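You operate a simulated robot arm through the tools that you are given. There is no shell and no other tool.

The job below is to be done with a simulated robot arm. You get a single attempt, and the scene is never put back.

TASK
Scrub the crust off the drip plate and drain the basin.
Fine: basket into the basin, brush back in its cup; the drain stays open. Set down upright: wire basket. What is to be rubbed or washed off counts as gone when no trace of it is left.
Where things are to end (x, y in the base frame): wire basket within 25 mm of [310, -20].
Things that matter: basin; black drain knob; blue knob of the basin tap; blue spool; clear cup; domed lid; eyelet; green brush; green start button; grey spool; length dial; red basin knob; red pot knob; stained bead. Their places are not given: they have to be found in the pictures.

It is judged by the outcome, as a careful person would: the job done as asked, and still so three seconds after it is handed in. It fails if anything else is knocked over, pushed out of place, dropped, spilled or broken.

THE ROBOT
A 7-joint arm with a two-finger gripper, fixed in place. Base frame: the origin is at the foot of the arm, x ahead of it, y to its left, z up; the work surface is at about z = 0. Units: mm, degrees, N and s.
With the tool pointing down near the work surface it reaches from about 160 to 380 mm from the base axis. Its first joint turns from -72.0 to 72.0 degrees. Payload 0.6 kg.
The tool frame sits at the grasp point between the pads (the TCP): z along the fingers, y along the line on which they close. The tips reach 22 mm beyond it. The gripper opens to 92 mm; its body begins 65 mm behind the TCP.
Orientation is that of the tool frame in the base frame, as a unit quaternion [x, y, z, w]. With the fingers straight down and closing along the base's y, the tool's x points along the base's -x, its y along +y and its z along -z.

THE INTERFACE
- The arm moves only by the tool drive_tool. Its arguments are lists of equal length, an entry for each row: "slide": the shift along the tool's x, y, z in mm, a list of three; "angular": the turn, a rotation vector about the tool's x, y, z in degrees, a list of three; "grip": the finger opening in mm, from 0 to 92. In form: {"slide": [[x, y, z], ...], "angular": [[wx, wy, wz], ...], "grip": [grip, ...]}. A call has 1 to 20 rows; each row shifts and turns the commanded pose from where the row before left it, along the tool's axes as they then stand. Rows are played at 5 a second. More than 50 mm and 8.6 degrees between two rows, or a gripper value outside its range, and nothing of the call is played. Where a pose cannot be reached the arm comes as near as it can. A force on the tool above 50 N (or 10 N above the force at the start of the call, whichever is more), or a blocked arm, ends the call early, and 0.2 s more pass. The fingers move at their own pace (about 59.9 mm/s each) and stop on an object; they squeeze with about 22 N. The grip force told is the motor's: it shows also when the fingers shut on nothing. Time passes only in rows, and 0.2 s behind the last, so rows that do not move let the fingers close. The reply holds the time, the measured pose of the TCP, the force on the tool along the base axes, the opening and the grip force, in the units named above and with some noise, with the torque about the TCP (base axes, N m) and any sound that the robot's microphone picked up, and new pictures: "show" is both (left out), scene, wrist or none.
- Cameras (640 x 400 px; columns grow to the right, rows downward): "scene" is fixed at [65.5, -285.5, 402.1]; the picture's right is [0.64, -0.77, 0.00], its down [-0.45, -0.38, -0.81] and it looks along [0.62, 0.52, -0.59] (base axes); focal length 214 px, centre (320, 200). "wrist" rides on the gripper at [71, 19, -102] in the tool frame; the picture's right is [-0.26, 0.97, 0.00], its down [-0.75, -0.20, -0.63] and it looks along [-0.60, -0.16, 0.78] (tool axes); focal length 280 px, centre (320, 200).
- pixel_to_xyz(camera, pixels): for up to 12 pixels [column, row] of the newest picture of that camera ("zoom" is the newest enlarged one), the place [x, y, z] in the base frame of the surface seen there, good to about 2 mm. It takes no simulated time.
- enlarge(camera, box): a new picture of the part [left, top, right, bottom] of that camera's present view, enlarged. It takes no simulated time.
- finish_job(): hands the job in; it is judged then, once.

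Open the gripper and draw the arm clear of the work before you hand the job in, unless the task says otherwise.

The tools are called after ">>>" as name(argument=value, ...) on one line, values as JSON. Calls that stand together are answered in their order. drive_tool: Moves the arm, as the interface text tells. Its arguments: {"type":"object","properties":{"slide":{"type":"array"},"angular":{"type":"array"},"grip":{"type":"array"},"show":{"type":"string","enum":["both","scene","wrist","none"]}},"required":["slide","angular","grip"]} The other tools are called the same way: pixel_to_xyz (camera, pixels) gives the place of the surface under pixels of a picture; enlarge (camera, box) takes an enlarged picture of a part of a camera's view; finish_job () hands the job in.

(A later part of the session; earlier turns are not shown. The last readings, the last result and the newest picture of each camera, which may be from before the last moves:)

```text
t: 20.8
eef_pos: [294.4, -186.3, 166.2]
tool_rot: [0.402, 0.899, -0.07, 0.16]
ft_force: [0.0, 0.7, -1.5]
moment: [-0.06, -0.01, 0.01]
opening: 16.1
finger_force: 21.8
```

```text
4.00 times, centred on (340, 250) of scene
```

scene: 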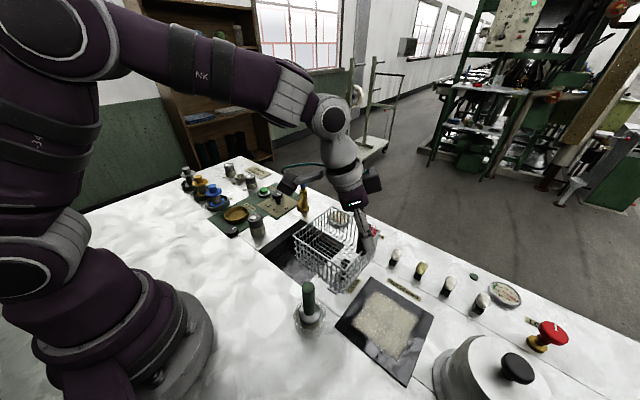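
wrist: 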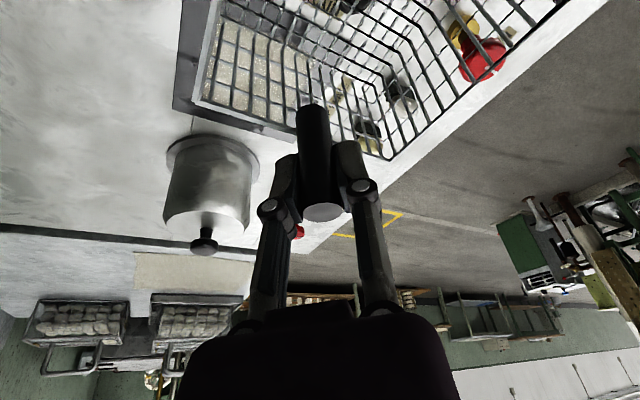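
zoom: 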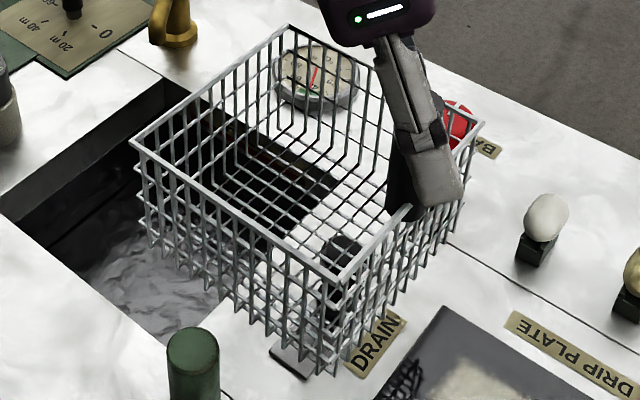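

>>> pixel_to_xyz(camera="zoom", pixels=[[132, 141], [338, 278], [290, 27], [482, 123], [230, 206], [210, 85], [148, 235], [322, 370], [334, 360], [462, 205], [152, 232], [270, 338]])

```text
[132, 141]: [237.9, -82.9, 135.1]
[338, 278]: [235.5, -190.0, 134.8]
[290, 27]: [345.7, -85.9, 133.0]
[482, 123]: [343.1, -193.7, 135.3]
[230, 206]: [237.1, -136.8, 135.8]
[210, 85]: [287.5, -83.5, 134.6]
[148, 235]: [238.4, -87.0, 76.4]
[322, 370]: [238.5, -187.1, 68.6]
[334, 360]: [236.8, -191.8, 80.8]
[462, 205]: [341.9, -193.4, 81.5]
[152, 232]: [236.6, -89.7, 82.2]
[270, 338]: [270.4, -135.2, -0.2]
```

The basket is level (rim z 135 at all corners) and nearly square with the basin; its centre is TCP+(-4,+48). I move it so its centre is at about (301,-29), clear of the spout, for lowering.

>>> drive_tool(slide=[[11.65, 13.45, -4.25], [11.65, 13.45, -4.25], [11.65, 13.45, -4.25], [11.65, 13.45, -4.25], [11.65, 13.45, -4.25], [11.65, 13.45, -4.25], [0, 0, 0]], angular=[[0, 0, 0], [0, 0, 0], [0, 0, 0], [0, 0, 0], [0, 0, 0], [0, 0, 0], [0, 0, 0]], grip=[5, 5, 5, 5, 5, 5, 5])

>>> enlarge(camera="scene", box=[250, 180, 370, 300])

```text
t: 22.4
eef_pos: [304.3, -77.4, 166.8]
tool_rot: [0.402, 0.899, -0.071, 0.159]
ft_force: [-0.5, 0.7, -1.2]
moment: [-0.07, -0.01, 0.03]
opening: 15.8
finger_force: 21.8
```

scene: 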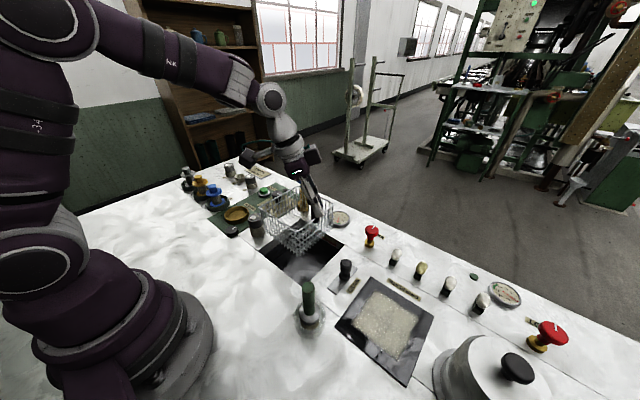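
wrist: 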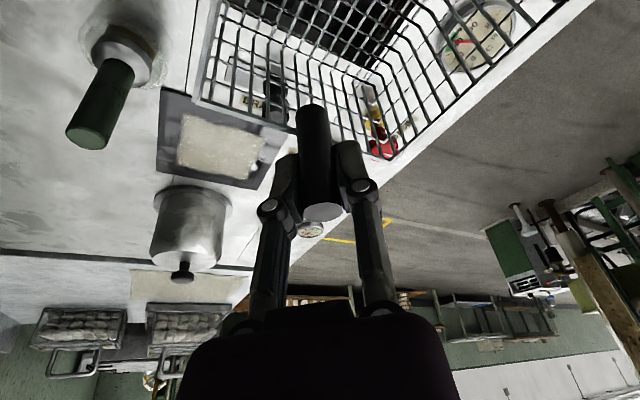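

```text
3.33 times, centred on (310, 240) of scene
```

zoom: 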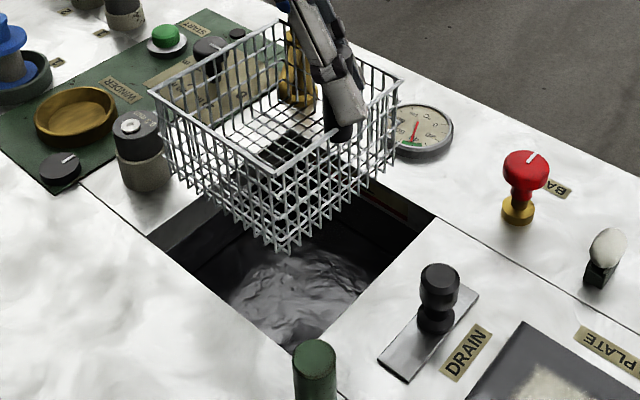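

I verify the basket rim and basin rim positions in this view.

>>> pixel_to_xyz(camera="zoom", pixels=[[151, 92], [274, 169], [278, 23], [401, 80], [212, 132], [436, 217], [400, 255], [340, 312], [148, 238], [220, 300], [290, 250], [310, 300]])

```text
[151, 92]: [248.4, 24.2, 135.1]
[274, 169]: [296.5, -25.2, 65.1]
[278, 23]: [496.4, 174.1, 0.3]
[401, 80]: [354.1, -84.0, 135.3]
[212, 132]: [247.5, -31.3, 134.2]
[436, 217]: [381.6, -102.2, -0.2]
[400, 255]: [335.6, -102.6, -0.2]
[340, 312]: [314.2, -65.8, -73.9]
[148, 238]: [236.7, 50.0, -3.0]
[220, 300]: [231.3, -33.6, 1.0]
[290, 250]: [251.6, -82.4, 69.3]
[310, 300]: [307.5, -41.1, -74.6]
```

The basket centre is (301,-30), with basin y from -102 to 49.5 and x from ~239 to 383, so it clears the spout. I lower it by 97 mm.

>>> drive_tool(slide=[[4.77, 0, 13.16], [4.77, 0, 13.16], [4.77, 0, 13.16], [4.77, 0, 13.16], [4.77, 0, 13.16], [4.77, 0, 13.16], [4.77, 0, 13.16], [0, 0, 0]], angular=[[0, 0, 0], [0, 0, 0], [0, 0, 0], [0, 0, 0], [0, 0, 0], [0, 0, 0], [0, 0, 0], [0, 0, 0]], grip=[5, 5, 5, 5, 5, 5, 5, 5])

>>> enlarge(camera="scene", box=[250, 180, 370, 300])

```text
t: 24.2
eef_pos: [304.3, -78.9, 69.1]
tool_rot: [0.402, 0.899, -0.071, 0.159]
ft_force: [0.0, -0.3, -1.2]
moment: [-0.07, 0.02, 0.02]
opening: 15.9
finger_force: 21.6
```

scene: 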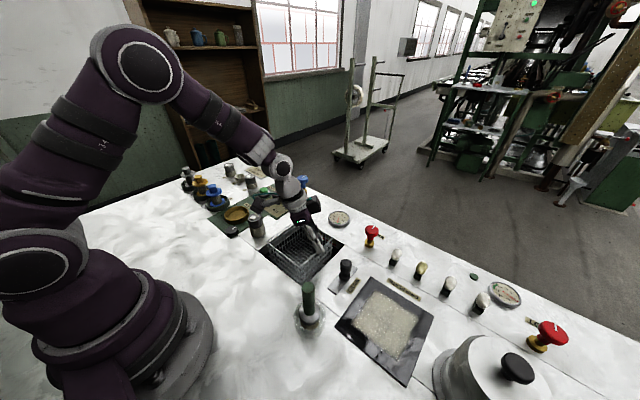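
wrist: 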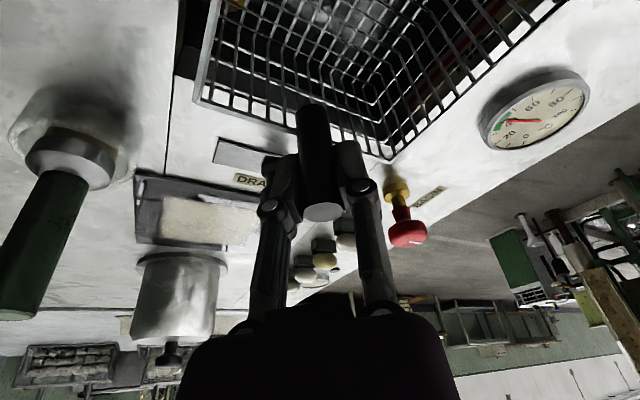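

```text
3.33 times, centred on (310, 240) of scene
```

zoom: 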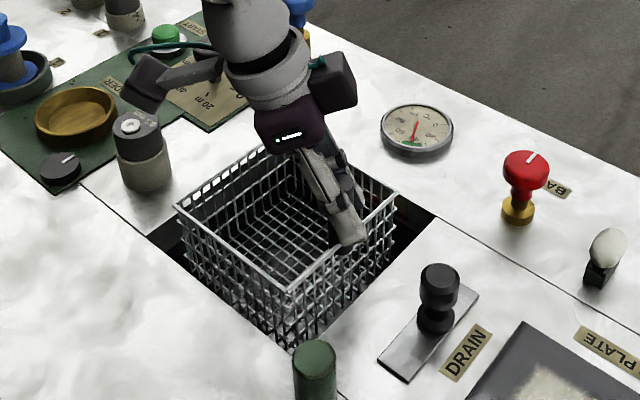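

Rim is now at z≈37, under the spout end. I shift the basket 7–8 mm toward the target and lower further by 30 mm.

>>> drive_tool(slide=[[0.6, 5.25, -0.2], [0.6, 5.25, -0.2], [2.05, 0, 5.64], [2.05, 0, 5.64], [2.05, 0, 5.64], [2.05, 0, 5.64], [2.05, 0, 5.64], [0, 0, 0]], angular=[[0, 0, 0], [0, 0, 0], [0, 0, 0], [0, 0, 0], [0, 0, 0], [0, 0, 0], [0, 0, 0], [0, 0, 0]], grip=[5, 5, 5, 5, 5, 5, 5, 5])

>>> enlarge(camera="scene", box=[250, 180, 370, 300])

```text
t: 26.0
eef_pos: [310.9, -70.0, 38.4]
tool_rot: [0.402, 0.899, -0.071, 0.158]
ft_force: [-0.7, 0.0, -1.3]
moment: [-0.07, 0.0, 0.0]
opening: 16.0
finger_force: 21.8
```

scene: 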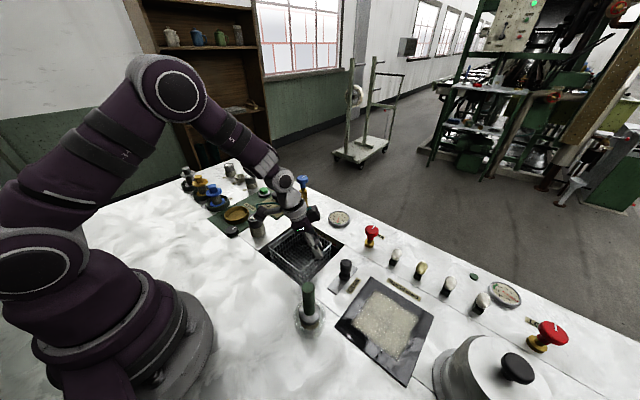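
wrist: 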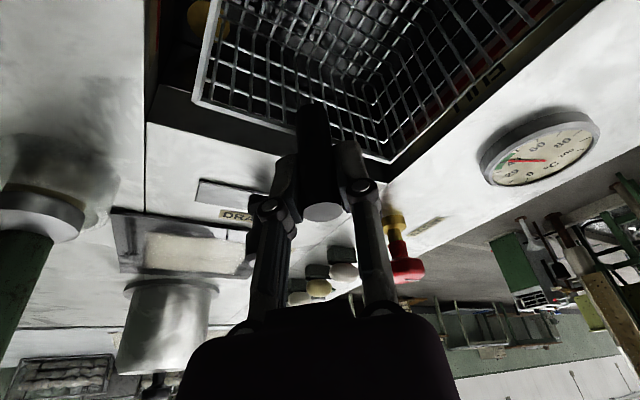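

```text
3.33 times, centred on (310, 240) of scene
```

zoom: 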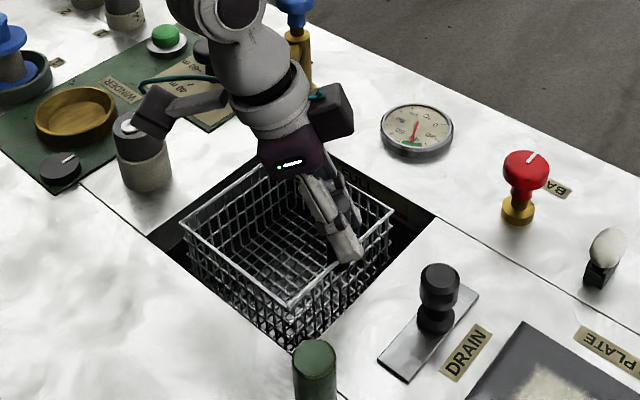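

The rim is at z≈7. Before the last ~10 mm, I check the camera box's clearance to the grey cylinder (zoom (150,112) versus (140,150)).

>>> pixel_to_xyz(camera="zoom", pixels=[[150, 112], [160, 135], [185, 103], [140, 150], [128, 125], [345, 105], [183, 222], [289, 308], [393, 212], [345, 250], [300, 50], [325, 92]])

```text
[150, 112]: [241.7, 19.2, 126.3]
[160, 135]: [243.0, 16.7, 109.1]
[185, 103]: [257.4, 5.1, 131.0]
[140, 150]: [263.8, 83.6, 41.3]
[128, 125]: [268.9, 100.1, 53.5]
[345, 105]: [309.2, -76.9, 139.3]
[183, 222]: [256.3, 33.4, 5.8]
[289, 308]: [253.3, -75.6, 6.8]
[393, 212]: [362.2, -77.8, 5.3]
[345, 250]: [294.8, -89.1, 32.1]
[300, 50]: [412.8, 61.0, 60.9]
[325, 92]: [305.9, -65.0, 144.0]
```

Clearances are good, and the basket centre is at about (308,-22). I lower in small steps until the floor is felt.

>>> drive_tool(slide=[[1.02, 0, 2.82], [1.02, 0, 2.82], [0.51, 0, 1.41], [0.51, 0, 1.41], [0, 0, 0]], angular=[[0, 0, 0], [0, 0, 0], [0, 0, 0], [0, 0, 0], [0, 0, 0]], grip=[5, 5, 5, 5, 5], show="none")

```text
t: 27.2
eef_pos: [311.3, -71.1, 29.6]
tool_rot: [0.402, 0.899, -0.071, 0.159]
ft_force: [0.5, 0.4, -1.6]
moment: [-0.05, 0.01, 0.01]
opening: 15.6
finger_force: 21.4
```

Still hanging free (force -1.6 N); I go on in 1 mm steps.

>>> drive_tool(slide=[[0.34, 0, 0.94], [0.34, 0, 0.94], [0.34, 0, 0.94], [0, 0, 0]], angular=[[0, 0, 0], [0, 0, 0], [0, 0, 0], [0, 0, 0]], grip=[5, 5, 5, 5], show="none")

```text
t: 28.2
eef_pos: [312.6, -71.2, 26.7]
tool_rot: [0.403, 0.898, -0.071, 0.16]
ft_force: [-1.8, -3.0, 17.2]
moment: [-0.11, 0.05, 0.0]
opening: 15.9
finger_force: 21.9
```

Floor contact is felt (17 N up). I ease back up 0.8 mm and then open the gripper to 34 mm.

>>> drive_tool(slide=[[-0.27, 0, -0.75], [0, 0, 0], [0, 0, 0], [0, 0, 0], [0, 0, 0]], angular=[[0, 0, 0], [0, 0, 0], [0, 0, 0], [0, 0, 0], [0, 0, 0]], grip=[5, 5, 34, 34, 34])

>>> enlarge(camera="scene", box=[250, 180, 370, 300])

```text
t: 29.4
eef_pos: [311.2, -71.4, 29.1]
tool_rot: [0.402, 0.899, -0.071, 0.159]
ft_force: [-0.1, -0.6, -0.1]
moment: [0.01, -0.01, 0.02]
opening: 34.0
finger_force: 0.0
```

scene: 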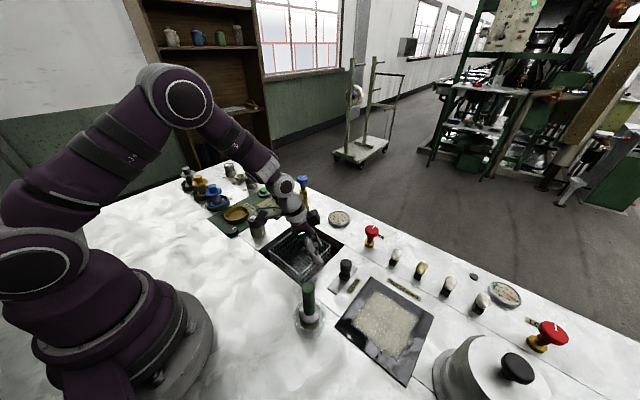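
wrist: 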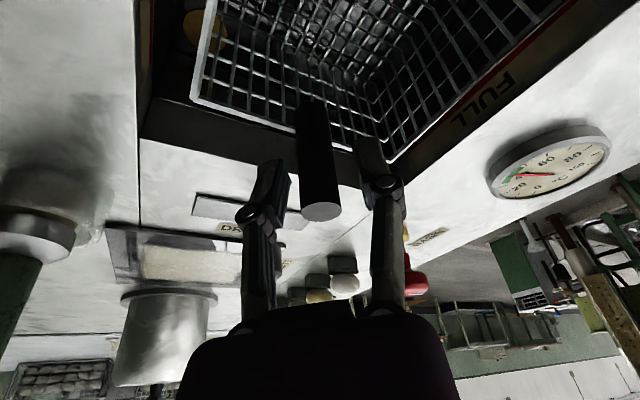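

```text
3.33 times, centred on (310, 240) of scene
```

zoom: 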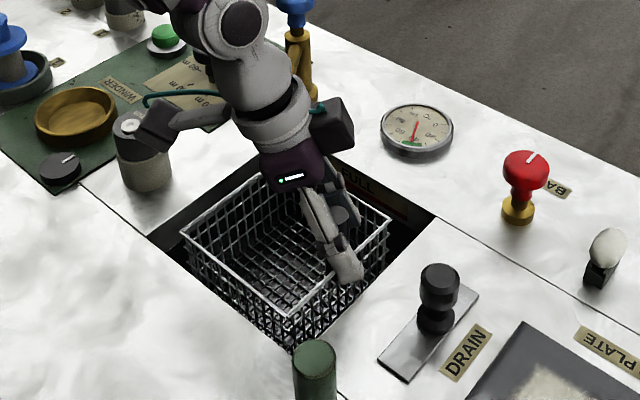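

The basket is standing and released. I withdraw straight up, clear of the handle.

>>> drive_tool(slide=[[-3.4, 0, -9.4], [-5.1, 0, -14.1], [-6.8, 0, -18.8], [-8.5, 0, -23.5], [-8.5, 0, -23.5], [-8.5, 0, -23.5], [0, 0, 0]], angular=[[0, 0, 0], [0, 0, 0], [0, 0, 0], [0, 0, 0], [0, 0, 0], [0, 0, 0], [0, 0, 0]], grip=[34, 34, 34, 34, 34, 34, 34])

>>> enlarge(camera="scene", box=[250, 180, 370, 300])

>>> enlarge(camera="scene", box=[280, 260, 450, 390])

```text
t: 31.0
eef_pos: [310.4, -70.6, 148.2]
tool_rot: [0.402, 0.899, -0.071, 0.158]
ft_force: [-0.7, -0.3, 0.3]
moment: [0.01, 0.0, -0.03]
opening: 34.1
finger_force: 0.1
```

scene: 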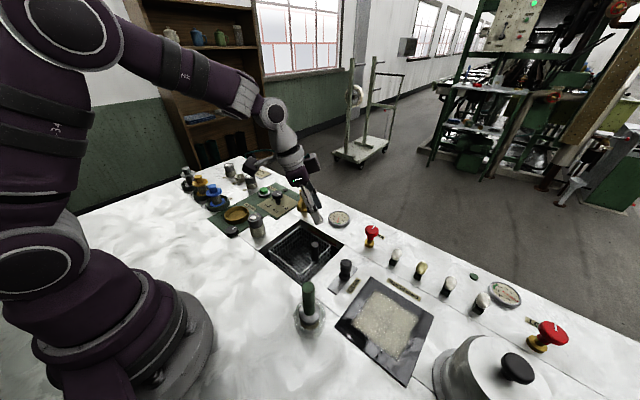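
wrist: 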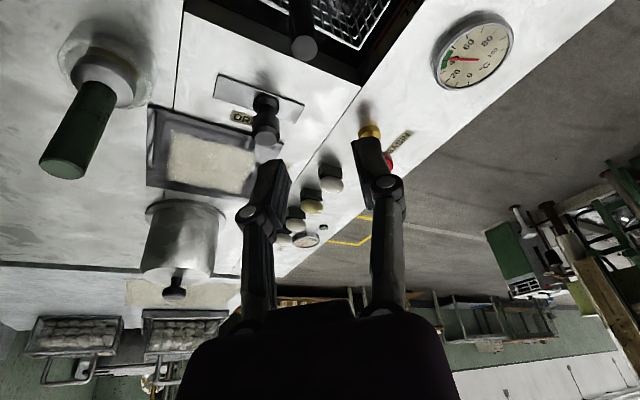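

```text
3.33 times, centred on (310, 240) of scene
```

zoom: 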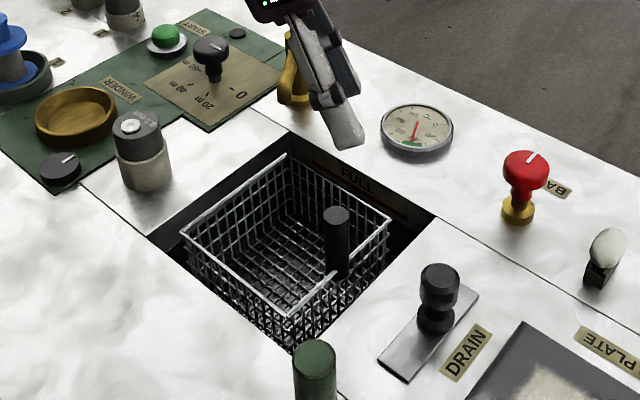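

```text
3.08 times, centred on (365, 325) of scene
```

zoom: 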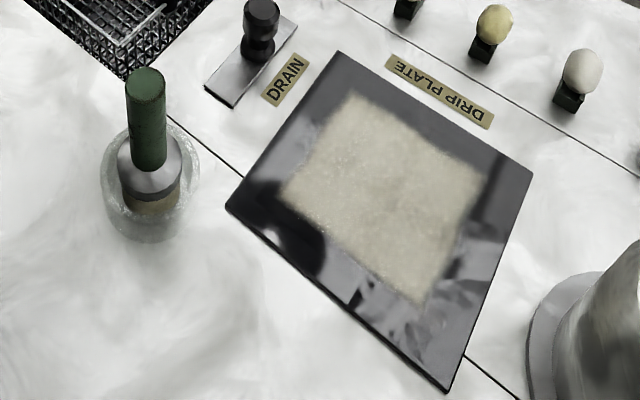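

The basket stands level in the basin. Now I measure the crust patch and plate corners in this zoom, and the brush once more.

>>> pixel_to_xyz(camera="zoom", pixels=[[350, 95], [485, 170], [420, 298], [283, 190], [338, 54], [528, 175], [448, 390], [229, 207], [380, 195], [145, 85], [150, 165], [150, 195]])

>>> enlarge(camera="scene", box=[280, 270, 340, 345])

>>> enlarge(camera="wrist", box=[20, 0, 220, 200])

```text
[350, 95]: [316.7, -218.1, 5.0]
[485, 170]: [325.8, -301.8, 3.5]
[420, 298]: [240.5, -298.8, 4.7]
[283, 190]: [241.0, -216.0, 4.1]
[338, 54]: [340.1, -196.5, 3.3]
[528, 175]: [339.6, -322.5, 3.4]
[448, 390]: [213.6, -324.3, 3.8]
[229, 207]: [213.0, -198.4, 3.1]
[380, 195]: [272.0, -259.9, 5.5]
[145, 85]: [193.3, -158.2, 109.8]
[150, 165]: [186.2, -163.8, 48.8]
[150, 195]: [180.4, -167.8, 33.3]
```

```text
5.33 times, centred on (310, 308) of scene
```

zoom: 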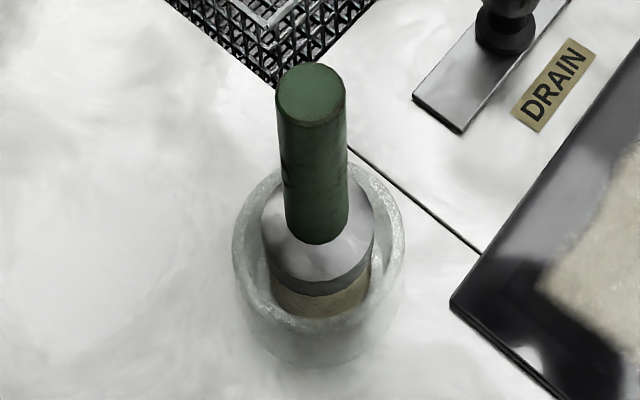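

```text
2.00 times, centred on (120, 100) of wrist
```

zoom: 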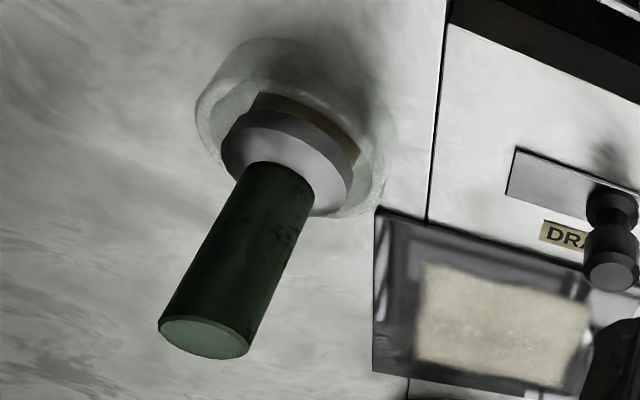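

Plate spans x 213–340, y -323–-198; crust is about x 238–322, y -302–-216. By geometry the present 20° tilt reaches its far corner, so I keep this orientation and move above the brush (193,-158) at z≈160.

>>> drive_tool(slide=[[1.03, -18.2, -1.97], [1.03, -18.2, -1.97], [1.03, -18.2, -1.97], [1.03, -18.2, -1.97], [1.03, -18.2, -1.97], [1.03, -18.2, -1.97], [1.03, -18.2, -1.97], [1.03, -18.2, -1.97], [0, 0, 0]], angular=[[0, 0, 0], [0, 0, 0], [0, 0, 0], [0, 0, 0], [0, 0, 0], [0, 0, 0], [0, 0, 0], [0, 0, 0], [0, 0, 0]], grip=[40, 40, 40, 40, 40, 40, 40, 40, 40])

>>> enlarge(camera="wrist", box=[220, 0, 420, 220])

>>> enlarge(camera="scene", box=[270, 220, 380, 350])

```text
t: 33.0
eef_pos: [193.7, -159.0, 160.1]
tool_rot: [0.403, 0.899, -0.071, 0.158]
ft_force: [0.0, 0.7, 0.4]
moment: [0.0, 0.05, 0.01]
opening: 40.1
finger_force: 0.1
```

scene: 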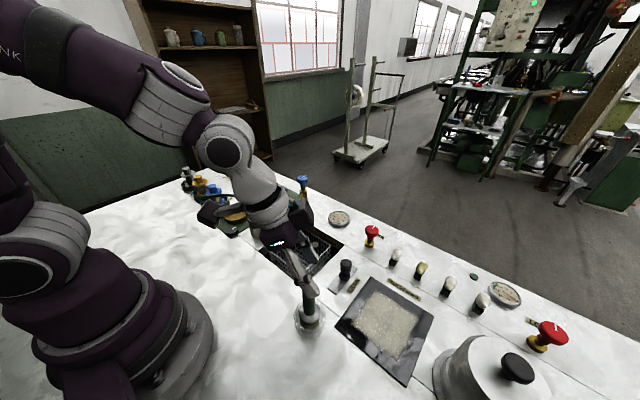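
wrist: 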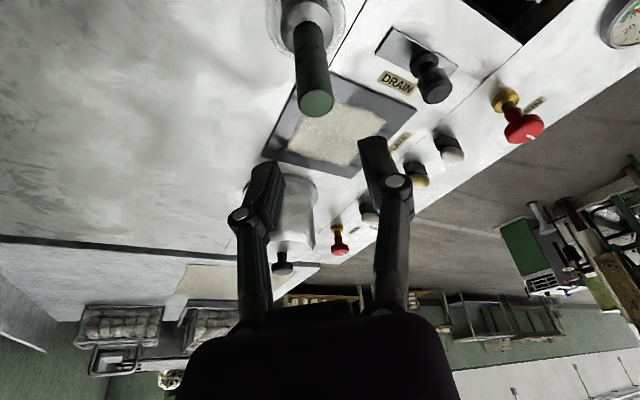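

```text
1.82 times, centred on (320, 110) of wrist
```

zoom: 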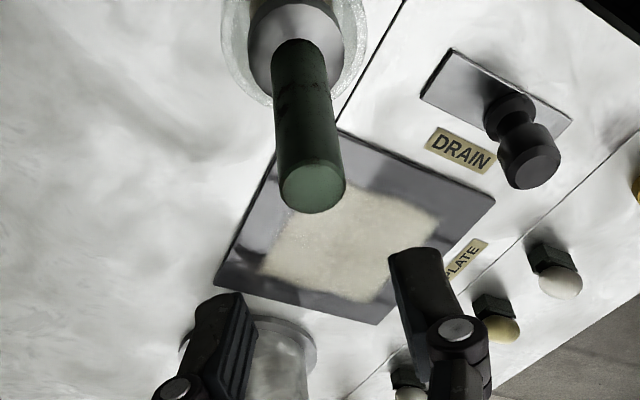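

```text
3.08 times, centred on (325, 285) of scene
```

zoom: 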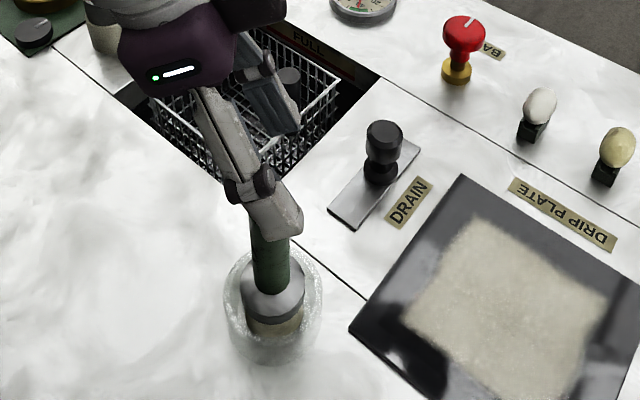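

The brush top is at wrist (315.6,102), slightly right of predicted. I query its top edges in the wrist zoom to centre precisely.

>>> enlarge(camera="wrist", box=[270, 0, 370, 130])

>>> pixel_to_xyz(camera="wrist", pixels=[[316, 102], [301, 103], [331, 100], [316, 94], [316, 112], [312, 60], [300, 62], [325, 58], [308, 30], [285, 30], [340, 15], [275, 20]])

```text
3.08 times, centred on (320, 65) of wrist
```

zoom: 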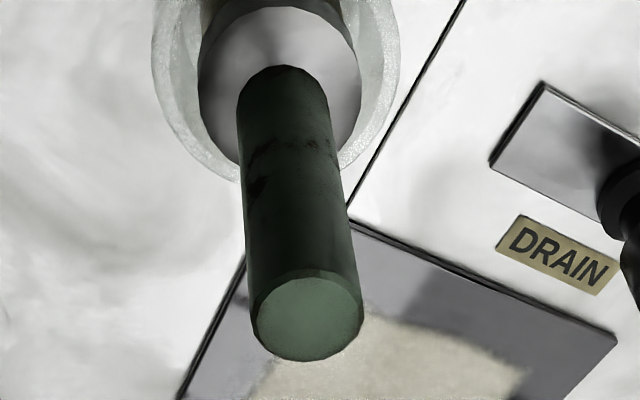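

```text
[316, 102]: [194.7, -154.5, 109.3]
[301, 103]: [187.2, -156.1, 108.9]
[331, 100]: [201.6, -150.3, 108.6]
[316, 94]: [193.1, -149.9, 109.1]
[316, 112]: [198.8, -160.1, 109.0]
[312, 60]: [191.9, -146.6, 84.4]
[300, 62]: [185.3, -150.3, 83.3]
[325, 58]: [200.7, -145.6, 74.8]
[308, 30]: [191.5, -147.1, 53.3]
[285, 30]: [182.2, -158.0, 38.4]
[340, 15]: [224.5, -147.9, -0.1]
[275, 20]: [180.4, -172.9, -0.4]
```

I shift +2 mm along the closing axis and descend straight to TCP z≈80 around the handle.

>>> drive_tool(slide=[[1, 2, 0], [5.46, 0, 15.04], [5.46, 0, 15.04], [5.46, 0, 15.04], [5.46, 0, 15.04], [5.46, 0, 15.04], [0, 0, 0]], angular=[[0, 0, 0], [0, 0, 0], [0, 0, 0], [0, 0, 0], [0, 0, 0], [0, 0, 0], [0, 0, 0]], grip=[40, 40, 40, 40, 40, 40, 40])

>>> enlarge(camera="wrist", box=[200, 20, 440, 260])

>>> enlarge(camera="scene", box=[270, 250, 370, 350])

```text
t: 34.6
eef_pos: [194.4, -157.2, 80.0]
tool_rot: [0.402, 0.899, -0.071, 0.158]
ft_force: [-0.9, -0.5, 0.6]
moment: [-0.02, -0.01, 0.01]
opening: 39.5
finger_force: 0.1
```

scene: 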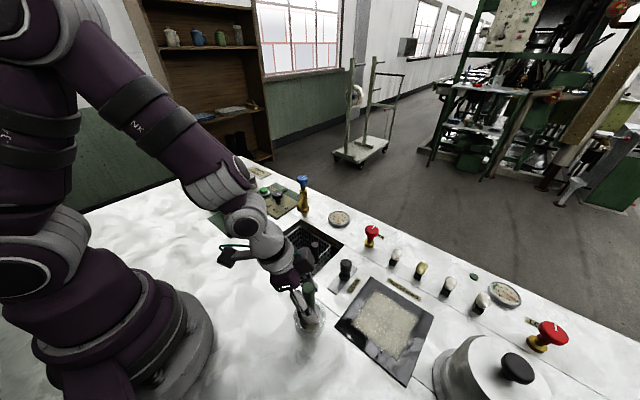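
wrist: 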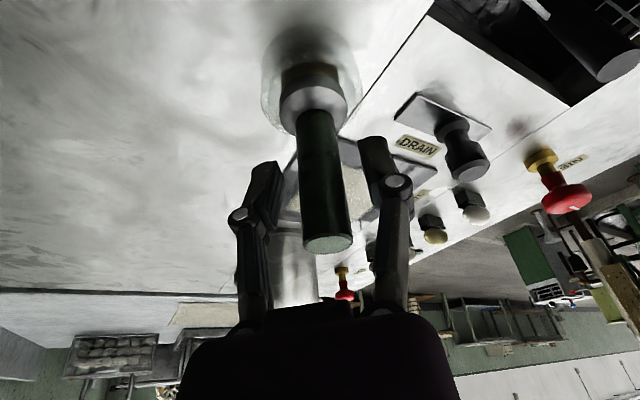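

```text
1.67 times, centred on (320, 140) of wrist
```

zoom: 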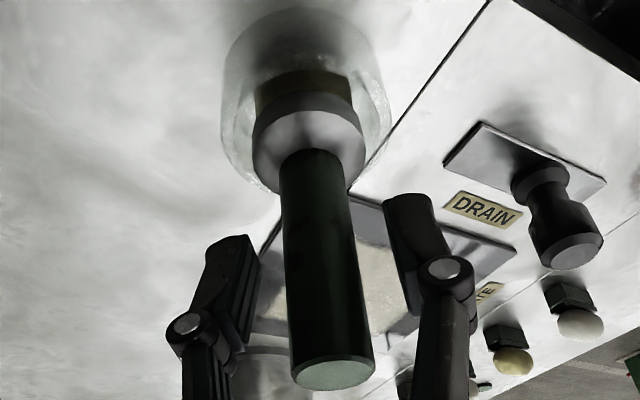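

```text
4.00 times, centred on (320, 300) of scene
```

zoom: 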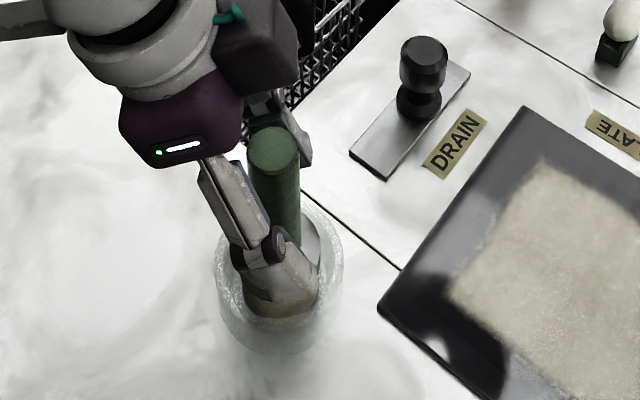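

The handle is centred between the pads in the wrist view (zoom ~326 against the middle ~330). I close on the brush.

>>> drive_tool(slide=[[0, 0, 0], [0, 0, 0], [0, 0, 0], [0, 0, 0]], angular=[[0, 0, 0], [0, 0, 0], [0, 0, 0], [0, 0, 0]], grip=[5, 5, 5, 5])

>>> enlarge(camera="scene", box=[270, 250, 370, 350])

```text
t: 35.6
eef_pos: [195.5, -156.0, 80.3]
tool_rot: [0.402, 0.899, -0.07, 0.158]
ft_force: [-1.0, 0.6, -0.2]
moment: [0.03, -0.01, 0.02]
opening: 19.3
finger_force: 22.4
```

scene: 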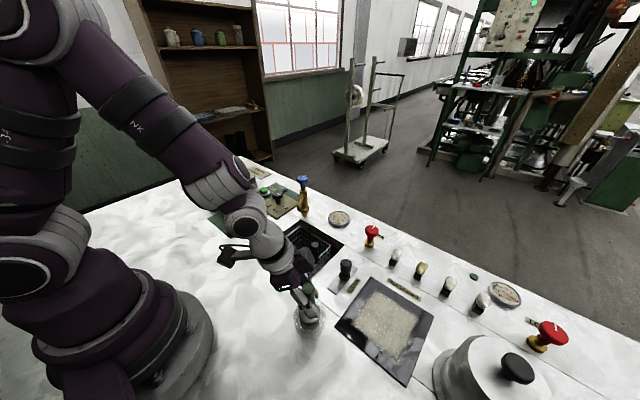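
wrist: 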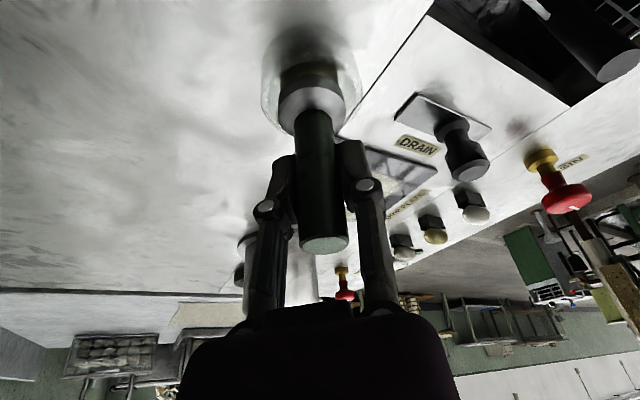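

```text
4.00 times, centred on (320, 300) of scene
```

zoom: 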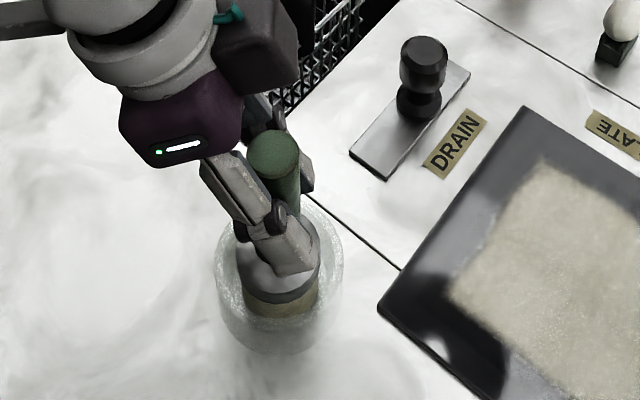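

Brush held (opening 19.3 mm, 22 N) at about (195,-156.5,80); I note that pose for the return. I lift it straight up.

>>> drive_tool(slide=[[-1.7, 0, -4.7], [-2.73, 0, -7.52], [-4.1, 0, -11.3], [-5.1, 0, -14.1], [-5.1, 0, -14.1], [-5.1, 0, -14.1], [0, 0, 0]], angular=[[0, 0, 0], [0, 0, 0], [0, 0, 0], [0, 0, 0], [0, 0, 0], [0, 0, 0], [0, 0, 0]], grip=[5, 5, 5, 5, 5, 5, 5])

>>> enlarge(camera="scene", box=[260, 220, 370, 350])

```text
t: 37.2
eef_pos: [194.9, -155.3, 148.7]
tool_rot: [0.402, 0.899, -0.071, 0.158]
ft_force: [0.2, -0.1, -0.5]
moment: [-0.02, -0.04, -0.05]
opening: 19.0
finger_force: 21.5
```

scene: 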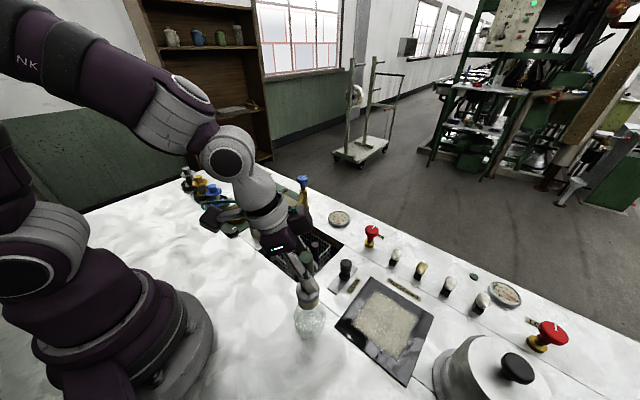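
wrist: 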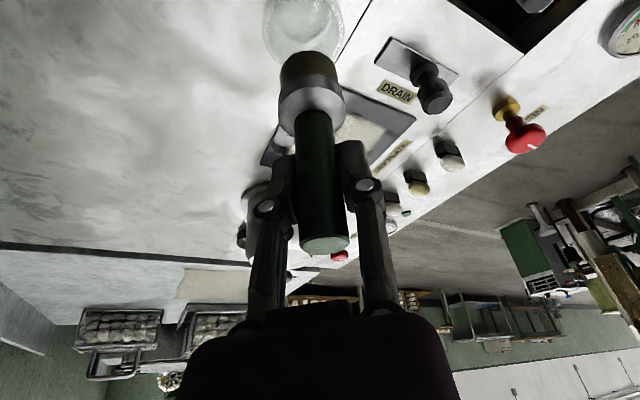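

```text
3.08 times, centred on (315, 285) of scene
```

zoom: 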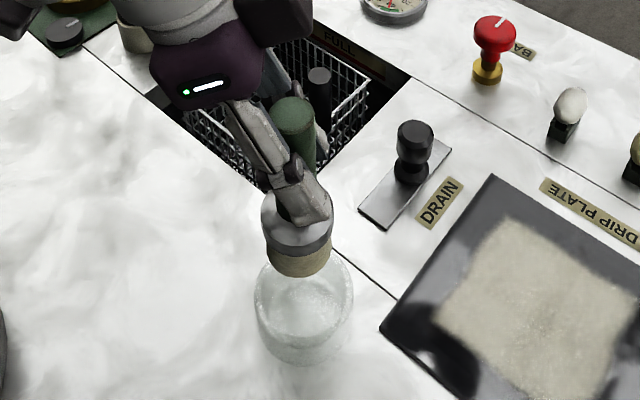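

The brush is out and the cup stayed in place. I measure the cup's rim centre and the brush's bottom for later.

>>> pixel_to_xyz(camera="zoom", pixels=[[256, 295], [352, 295], [303, 340], [303, 355], [270, 325], [340, 330], [300, 276], [275, 265], [328, 262], [300, 255], [303, 300], [256, 310]])

>>> pixel_to_xyz(camera="wrist", pixels=[[265, 25], [342, 25], [270, 45], [335, 50], [283, 70], [310, 60], [335, 80], [300, 10]])

```text
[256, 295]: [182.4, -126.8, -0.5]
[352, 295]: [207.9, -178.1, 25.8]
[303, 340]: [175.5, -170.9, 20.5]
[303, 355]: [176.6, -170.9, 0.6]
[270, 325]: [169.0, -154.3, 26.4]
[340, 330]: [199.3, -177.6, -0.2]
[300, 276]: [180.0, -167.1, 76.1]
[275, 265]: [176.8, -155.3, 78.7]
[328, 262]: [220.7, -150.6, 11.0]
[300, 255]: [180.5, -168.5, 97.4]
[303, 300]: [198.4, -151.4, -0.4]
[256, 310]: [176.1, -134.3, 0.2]
```

```text
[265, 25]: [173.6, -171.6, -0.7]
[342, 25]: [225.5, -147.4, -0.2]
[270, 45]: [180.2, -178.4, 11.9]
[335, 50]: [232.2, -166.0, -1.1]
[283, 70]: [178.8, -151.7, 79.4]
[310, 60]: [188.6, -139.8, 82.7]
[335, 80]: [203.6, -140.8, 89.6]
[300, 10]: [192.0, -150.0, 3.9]
```

The brush bottom is about 75 mm below the TCP. I carry it over the crust's near corner at about (250,-225) with the bristles some 13 mm above the plate.

>>> drive_tool(slide=[[-14.5, -1.0, 11.66], [-14.5, -1.0, 11.66], [-14.5, -1.0, 11.66], [-14.5, -1.0, 11.66], [-14.5, -1.0, 11.66], [5.1, 0, 14.1], [5.1, 0, 14.1], [0, 0, 0]], angular=[[0, 0, 0], [0, 0, 0], [0, 0, 0], [0, 0, 0], [0, 0, 0], [0, 0, 0], [0, 0, 0], [0, 0, 0]], grip=[5, 5, 5, 5, 5, 5, 5, 5])

>>> enlarge(camera="scene", box=[310, 250, 450, 390])

```text
t: 39.0
eef_pos: [249.9, -223.6, 89.0]
tool_rot: [0.402, 0.899, -0.071, 0.159]
ft_force: [-0.2, 0.2, -1.4]
moment: [0.02, -0.02, 0.05]
opening: 19.0
finger_force: 21.7
```

scene: 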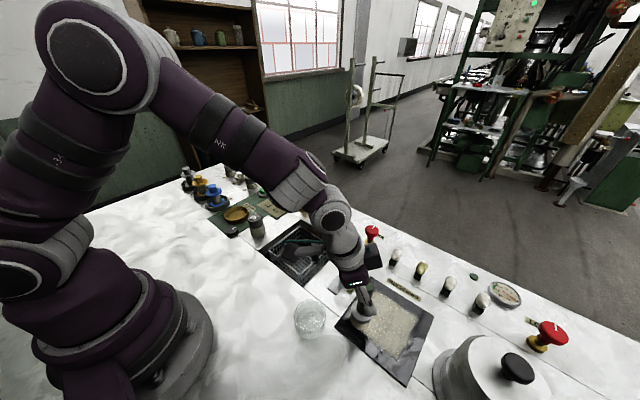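
wrist: 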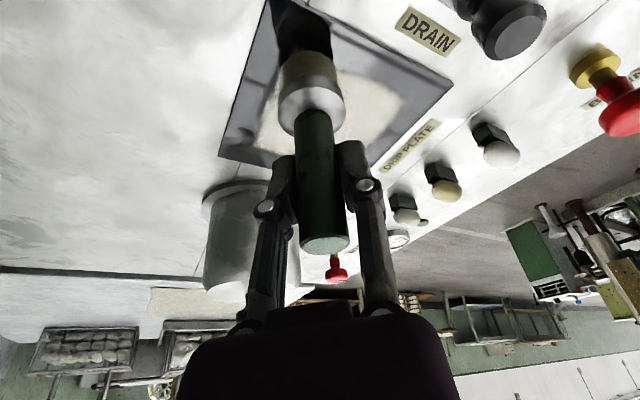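

```text
2.86 times, centred on (380, 320) of scene
```

zoom: 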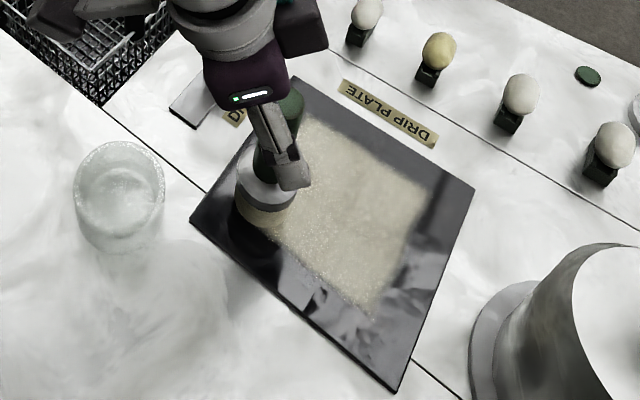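

The brush hangs over the crust's near corner. I lower it in small steps until contact.

>>> drive_tool(slide=[[0.68, 0, 1.88], [0.68, 0, 1.88], [0.68, 0, 1.88], [0.34, 0, 0.94], [0, 0, 0]], angular=[[0, 0, 0], [0, 0, 0], [0, 0, 0], [0, 0, 0], [0, 0, 0]], grip=[5, 5, 5, 5, 5], show="none")

```text
t: 40.2
eef_pos: [249.2, -225.8, 82.6]
tool_rot: [0.403, 0.899, -0.072, 0.158]
ft_force: [0.4, -0.1, -2.1]
moment: [0.0, 0.0, -0.01]
opening: 19.4
finger_force: 21.8
```

No contact yet at z 82.6. I continue in 1 mm steps.

>>> drive_tool(slide=[[0.34, 0, 0.94], [0.34, 0, 0.94], [0, 0, 0]], angular=[[0, 0, 0], [0, 0, 0], [0, 0, 0]], grip=[5, 5, 5], show="none")

```text
t: 41.0
eef_pos: [248.5, -225.5, 81.3]
tool_rot: [0.402, 0.899, -0.071, 0.158]
ft_force: [0.0, 0.1, -1.0]
moment: [0.0, -0.01, -0.02]
opening: 19.1
finger_force: 21.4
```

>>> drive_tool(slide=[[0.34, 0, 0.94], [0.17, 0, 0.47], [0, 0, 0]], angular=[[0, 0, 0], [0, 0, 0], [0, 0, 0]], grip=[5, 5, 5], show="none")

```text
t: 41.8
eef_pos: [250.2, -225.1, 78.9]
tool_rot: [0.402, 0.899, -0.071, 0.159]
ft_force: [-3.0, 3.9, 12.2]
moment: [0.23, 0.23, -0.03]
opening: 19.0
finger_force: 22.0
```

Contact at z≈79 (12 N). I ease back 0.4 mm to lessen the pressure and make a first stroke along -y, then check.

>>> drive_tool(slide=[[-0.14, 0, -0.38], [-7.0, -6.67, 2.55], [-7.0, -6.67, 2.55], [-7.0, -6.67, 2.55], [0, 0, 0]], angular=[[0, 0, 0], [0, 0, 0], [0, 0, 0], [0, 0, 0], [0, 0, 0]], grip=[5, 5, 5, 5, 5])

>>> enlarge(camera="scene", box=[310, 250, 450, 390])

```text
t: 43.0
eef_pos: [249.2, -254.0, 79.6]
tool_rot: [0.402, 0.899, -0.07, 0.159]
ft_force: [0.3, 0.0, -0.4]
moment: [-0.02, 0.01, 0.0]
opening: 18.8
finger_force: 22.0
```

scene: 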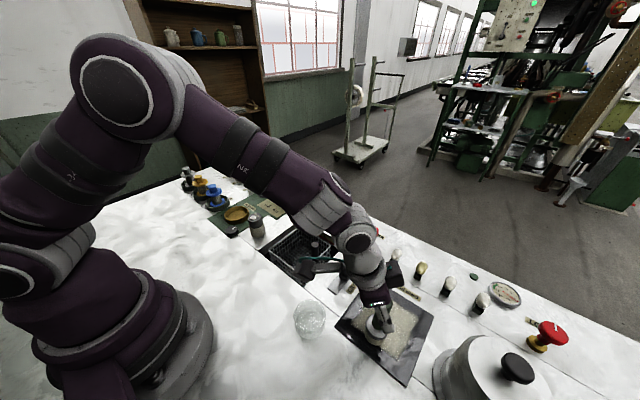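
wrist: 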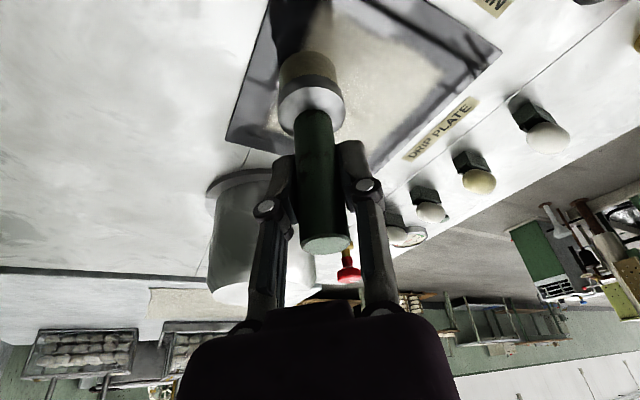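

```text
2.86 times, centred on (380, 320) of scene
```

zoom: 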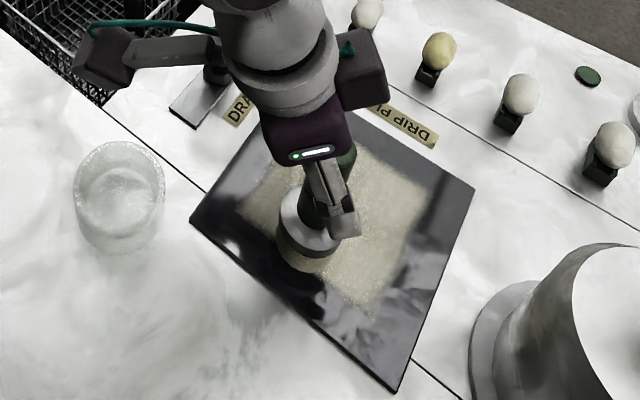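

No force now (-0.4 N), so the brush was not pressing and the crust looks unchanged. I lower 0.6 mm and read the force.

>>> drive_tool(slide=[[0.2, 0, 0.56], [0, 0, 0]], angular=[[0, 0, 0], [0, 0, 0]], grip=[5, 5], show="none")

```text
t: 43.6
eef_pos: [249.4, -255.2, 78.8]
tool_rot: [0.402, 0.899, -0.071, 0.159]
ft_force: [-1.5, 1.4, 7.5]
moment: [0.12, 0.11, 0.02]
opening: 18.9
finger_force: 22.4
```

Now 7.5 N. I stroke to y≈-298 and look at the result.

>>> drive_tool(slide=[[-7.53, -7.16, 2.74], [-7.53, -7.16, 2.74], [-7.53, -7.16, 2.74], [-7.53, -7.16, 2.74], [0, 0, 0]], angular=[[0, 0, 0], [0, 0, 0], [0, 0, 0], [0, 0, 0], [0, 0, 0]], grip=[5, 5, 5, 5, 5])

>>> enlarge(camera="scene", box=[310, 250, 450, 390])

```text
t: 44.8
eef_pos: [248.5, -298.7, 79.4]
tool_rot: [0.402, 0.899, -0.071, 0.159]
ft_force: [2.9, 5.7, 18.7]
moment: [0.22, 0.01, -0.01]
opening: 19.0
finger_force: 22.5
```

scene: 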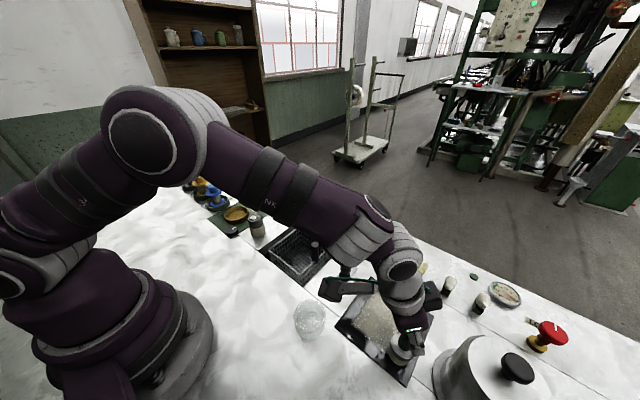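
wrist: 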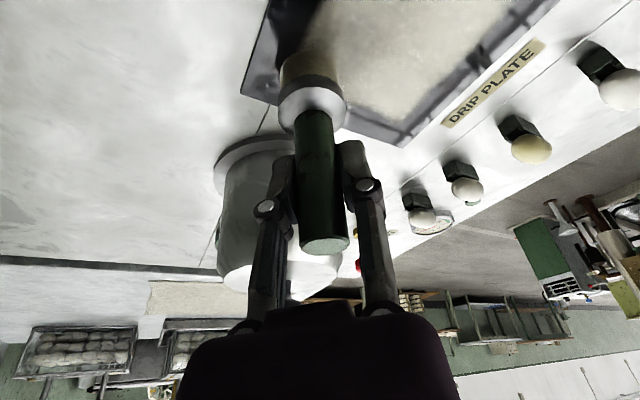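

```text
2.86 times, centred on (380, 320) of scene
```

zoom: 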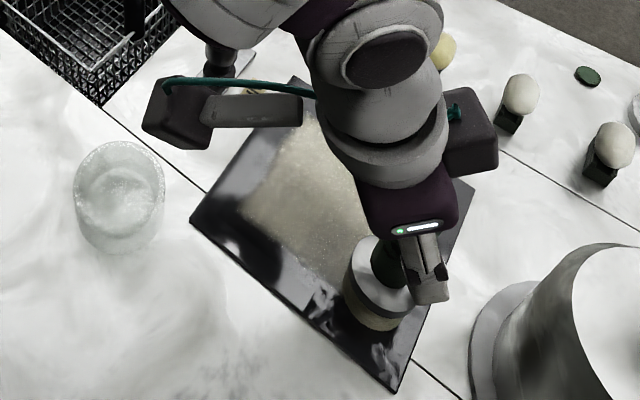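

The near strip looks cleaned, so scrubbing works; force rose to 18.7 N here. I ease 0.4 mm and stroke back along +y at the same x.

>>> drive_tool(slide=[[-0.14, 0, -0.38], [7.0, 6.67, -2.55], [7.0, 6.67, -2.55], [7.0, 6.67, -2.55], [7.0, 6.67, -2.55], [7.0, 6.67, -2.55], [7.0, 6.67, -2.55], [7.0, 6.67, -2.55], [7.0, 6.67, -2.55], [0, 0, 0]], angular=[[0, 0, 0], [0, 0, 0], [0, 0, 0], [0, 0, 0], [0, 0, 0], [0, 0, 0], [0, 0, 0], [0, 0, 0], [0, 0, 0], [0, 0, 0]], grip=[5, 5, 5, 5, 5, 5, 5, 5, 5, 5])

>>> enlarge(camera="scene", box=[310, 250, 450, 390])

```text
t: 47.0
eef_pos: [250.6, -217.7, 78.8]
tool_rot: [0.402, 0.899, -0.071, 0.16]
ft_force: [-1.3, -1.2, 3.0]
moment: [-0.14, 0.0, -0.01]
opening: 19.3
finger_force: 22.4
```

scene: 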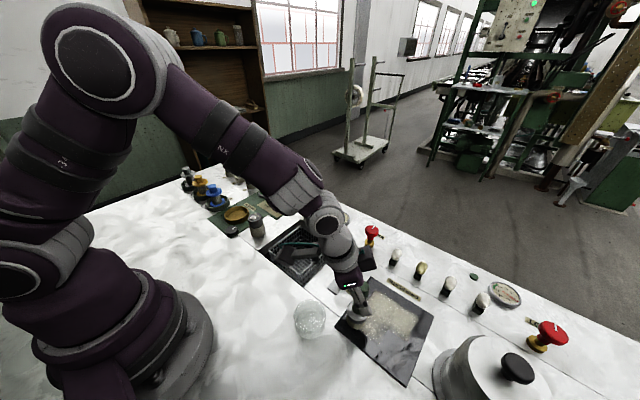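
wrist: 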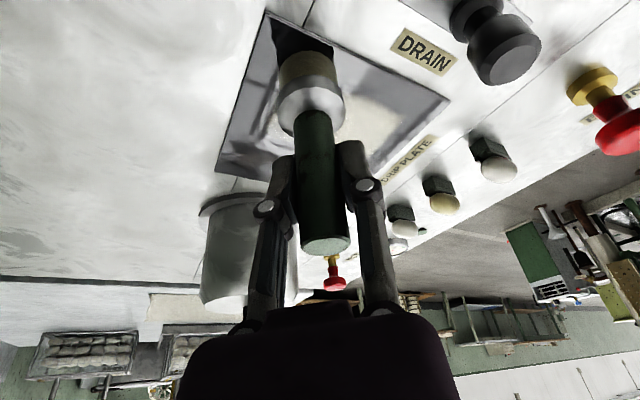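

```text
2.86 times, centred on (380, 320) of scene
```

zoom: 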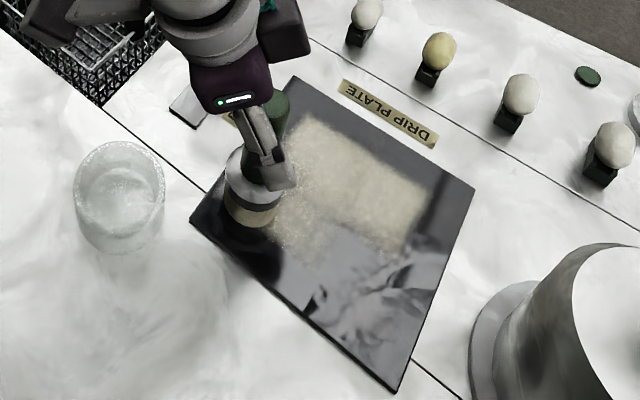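

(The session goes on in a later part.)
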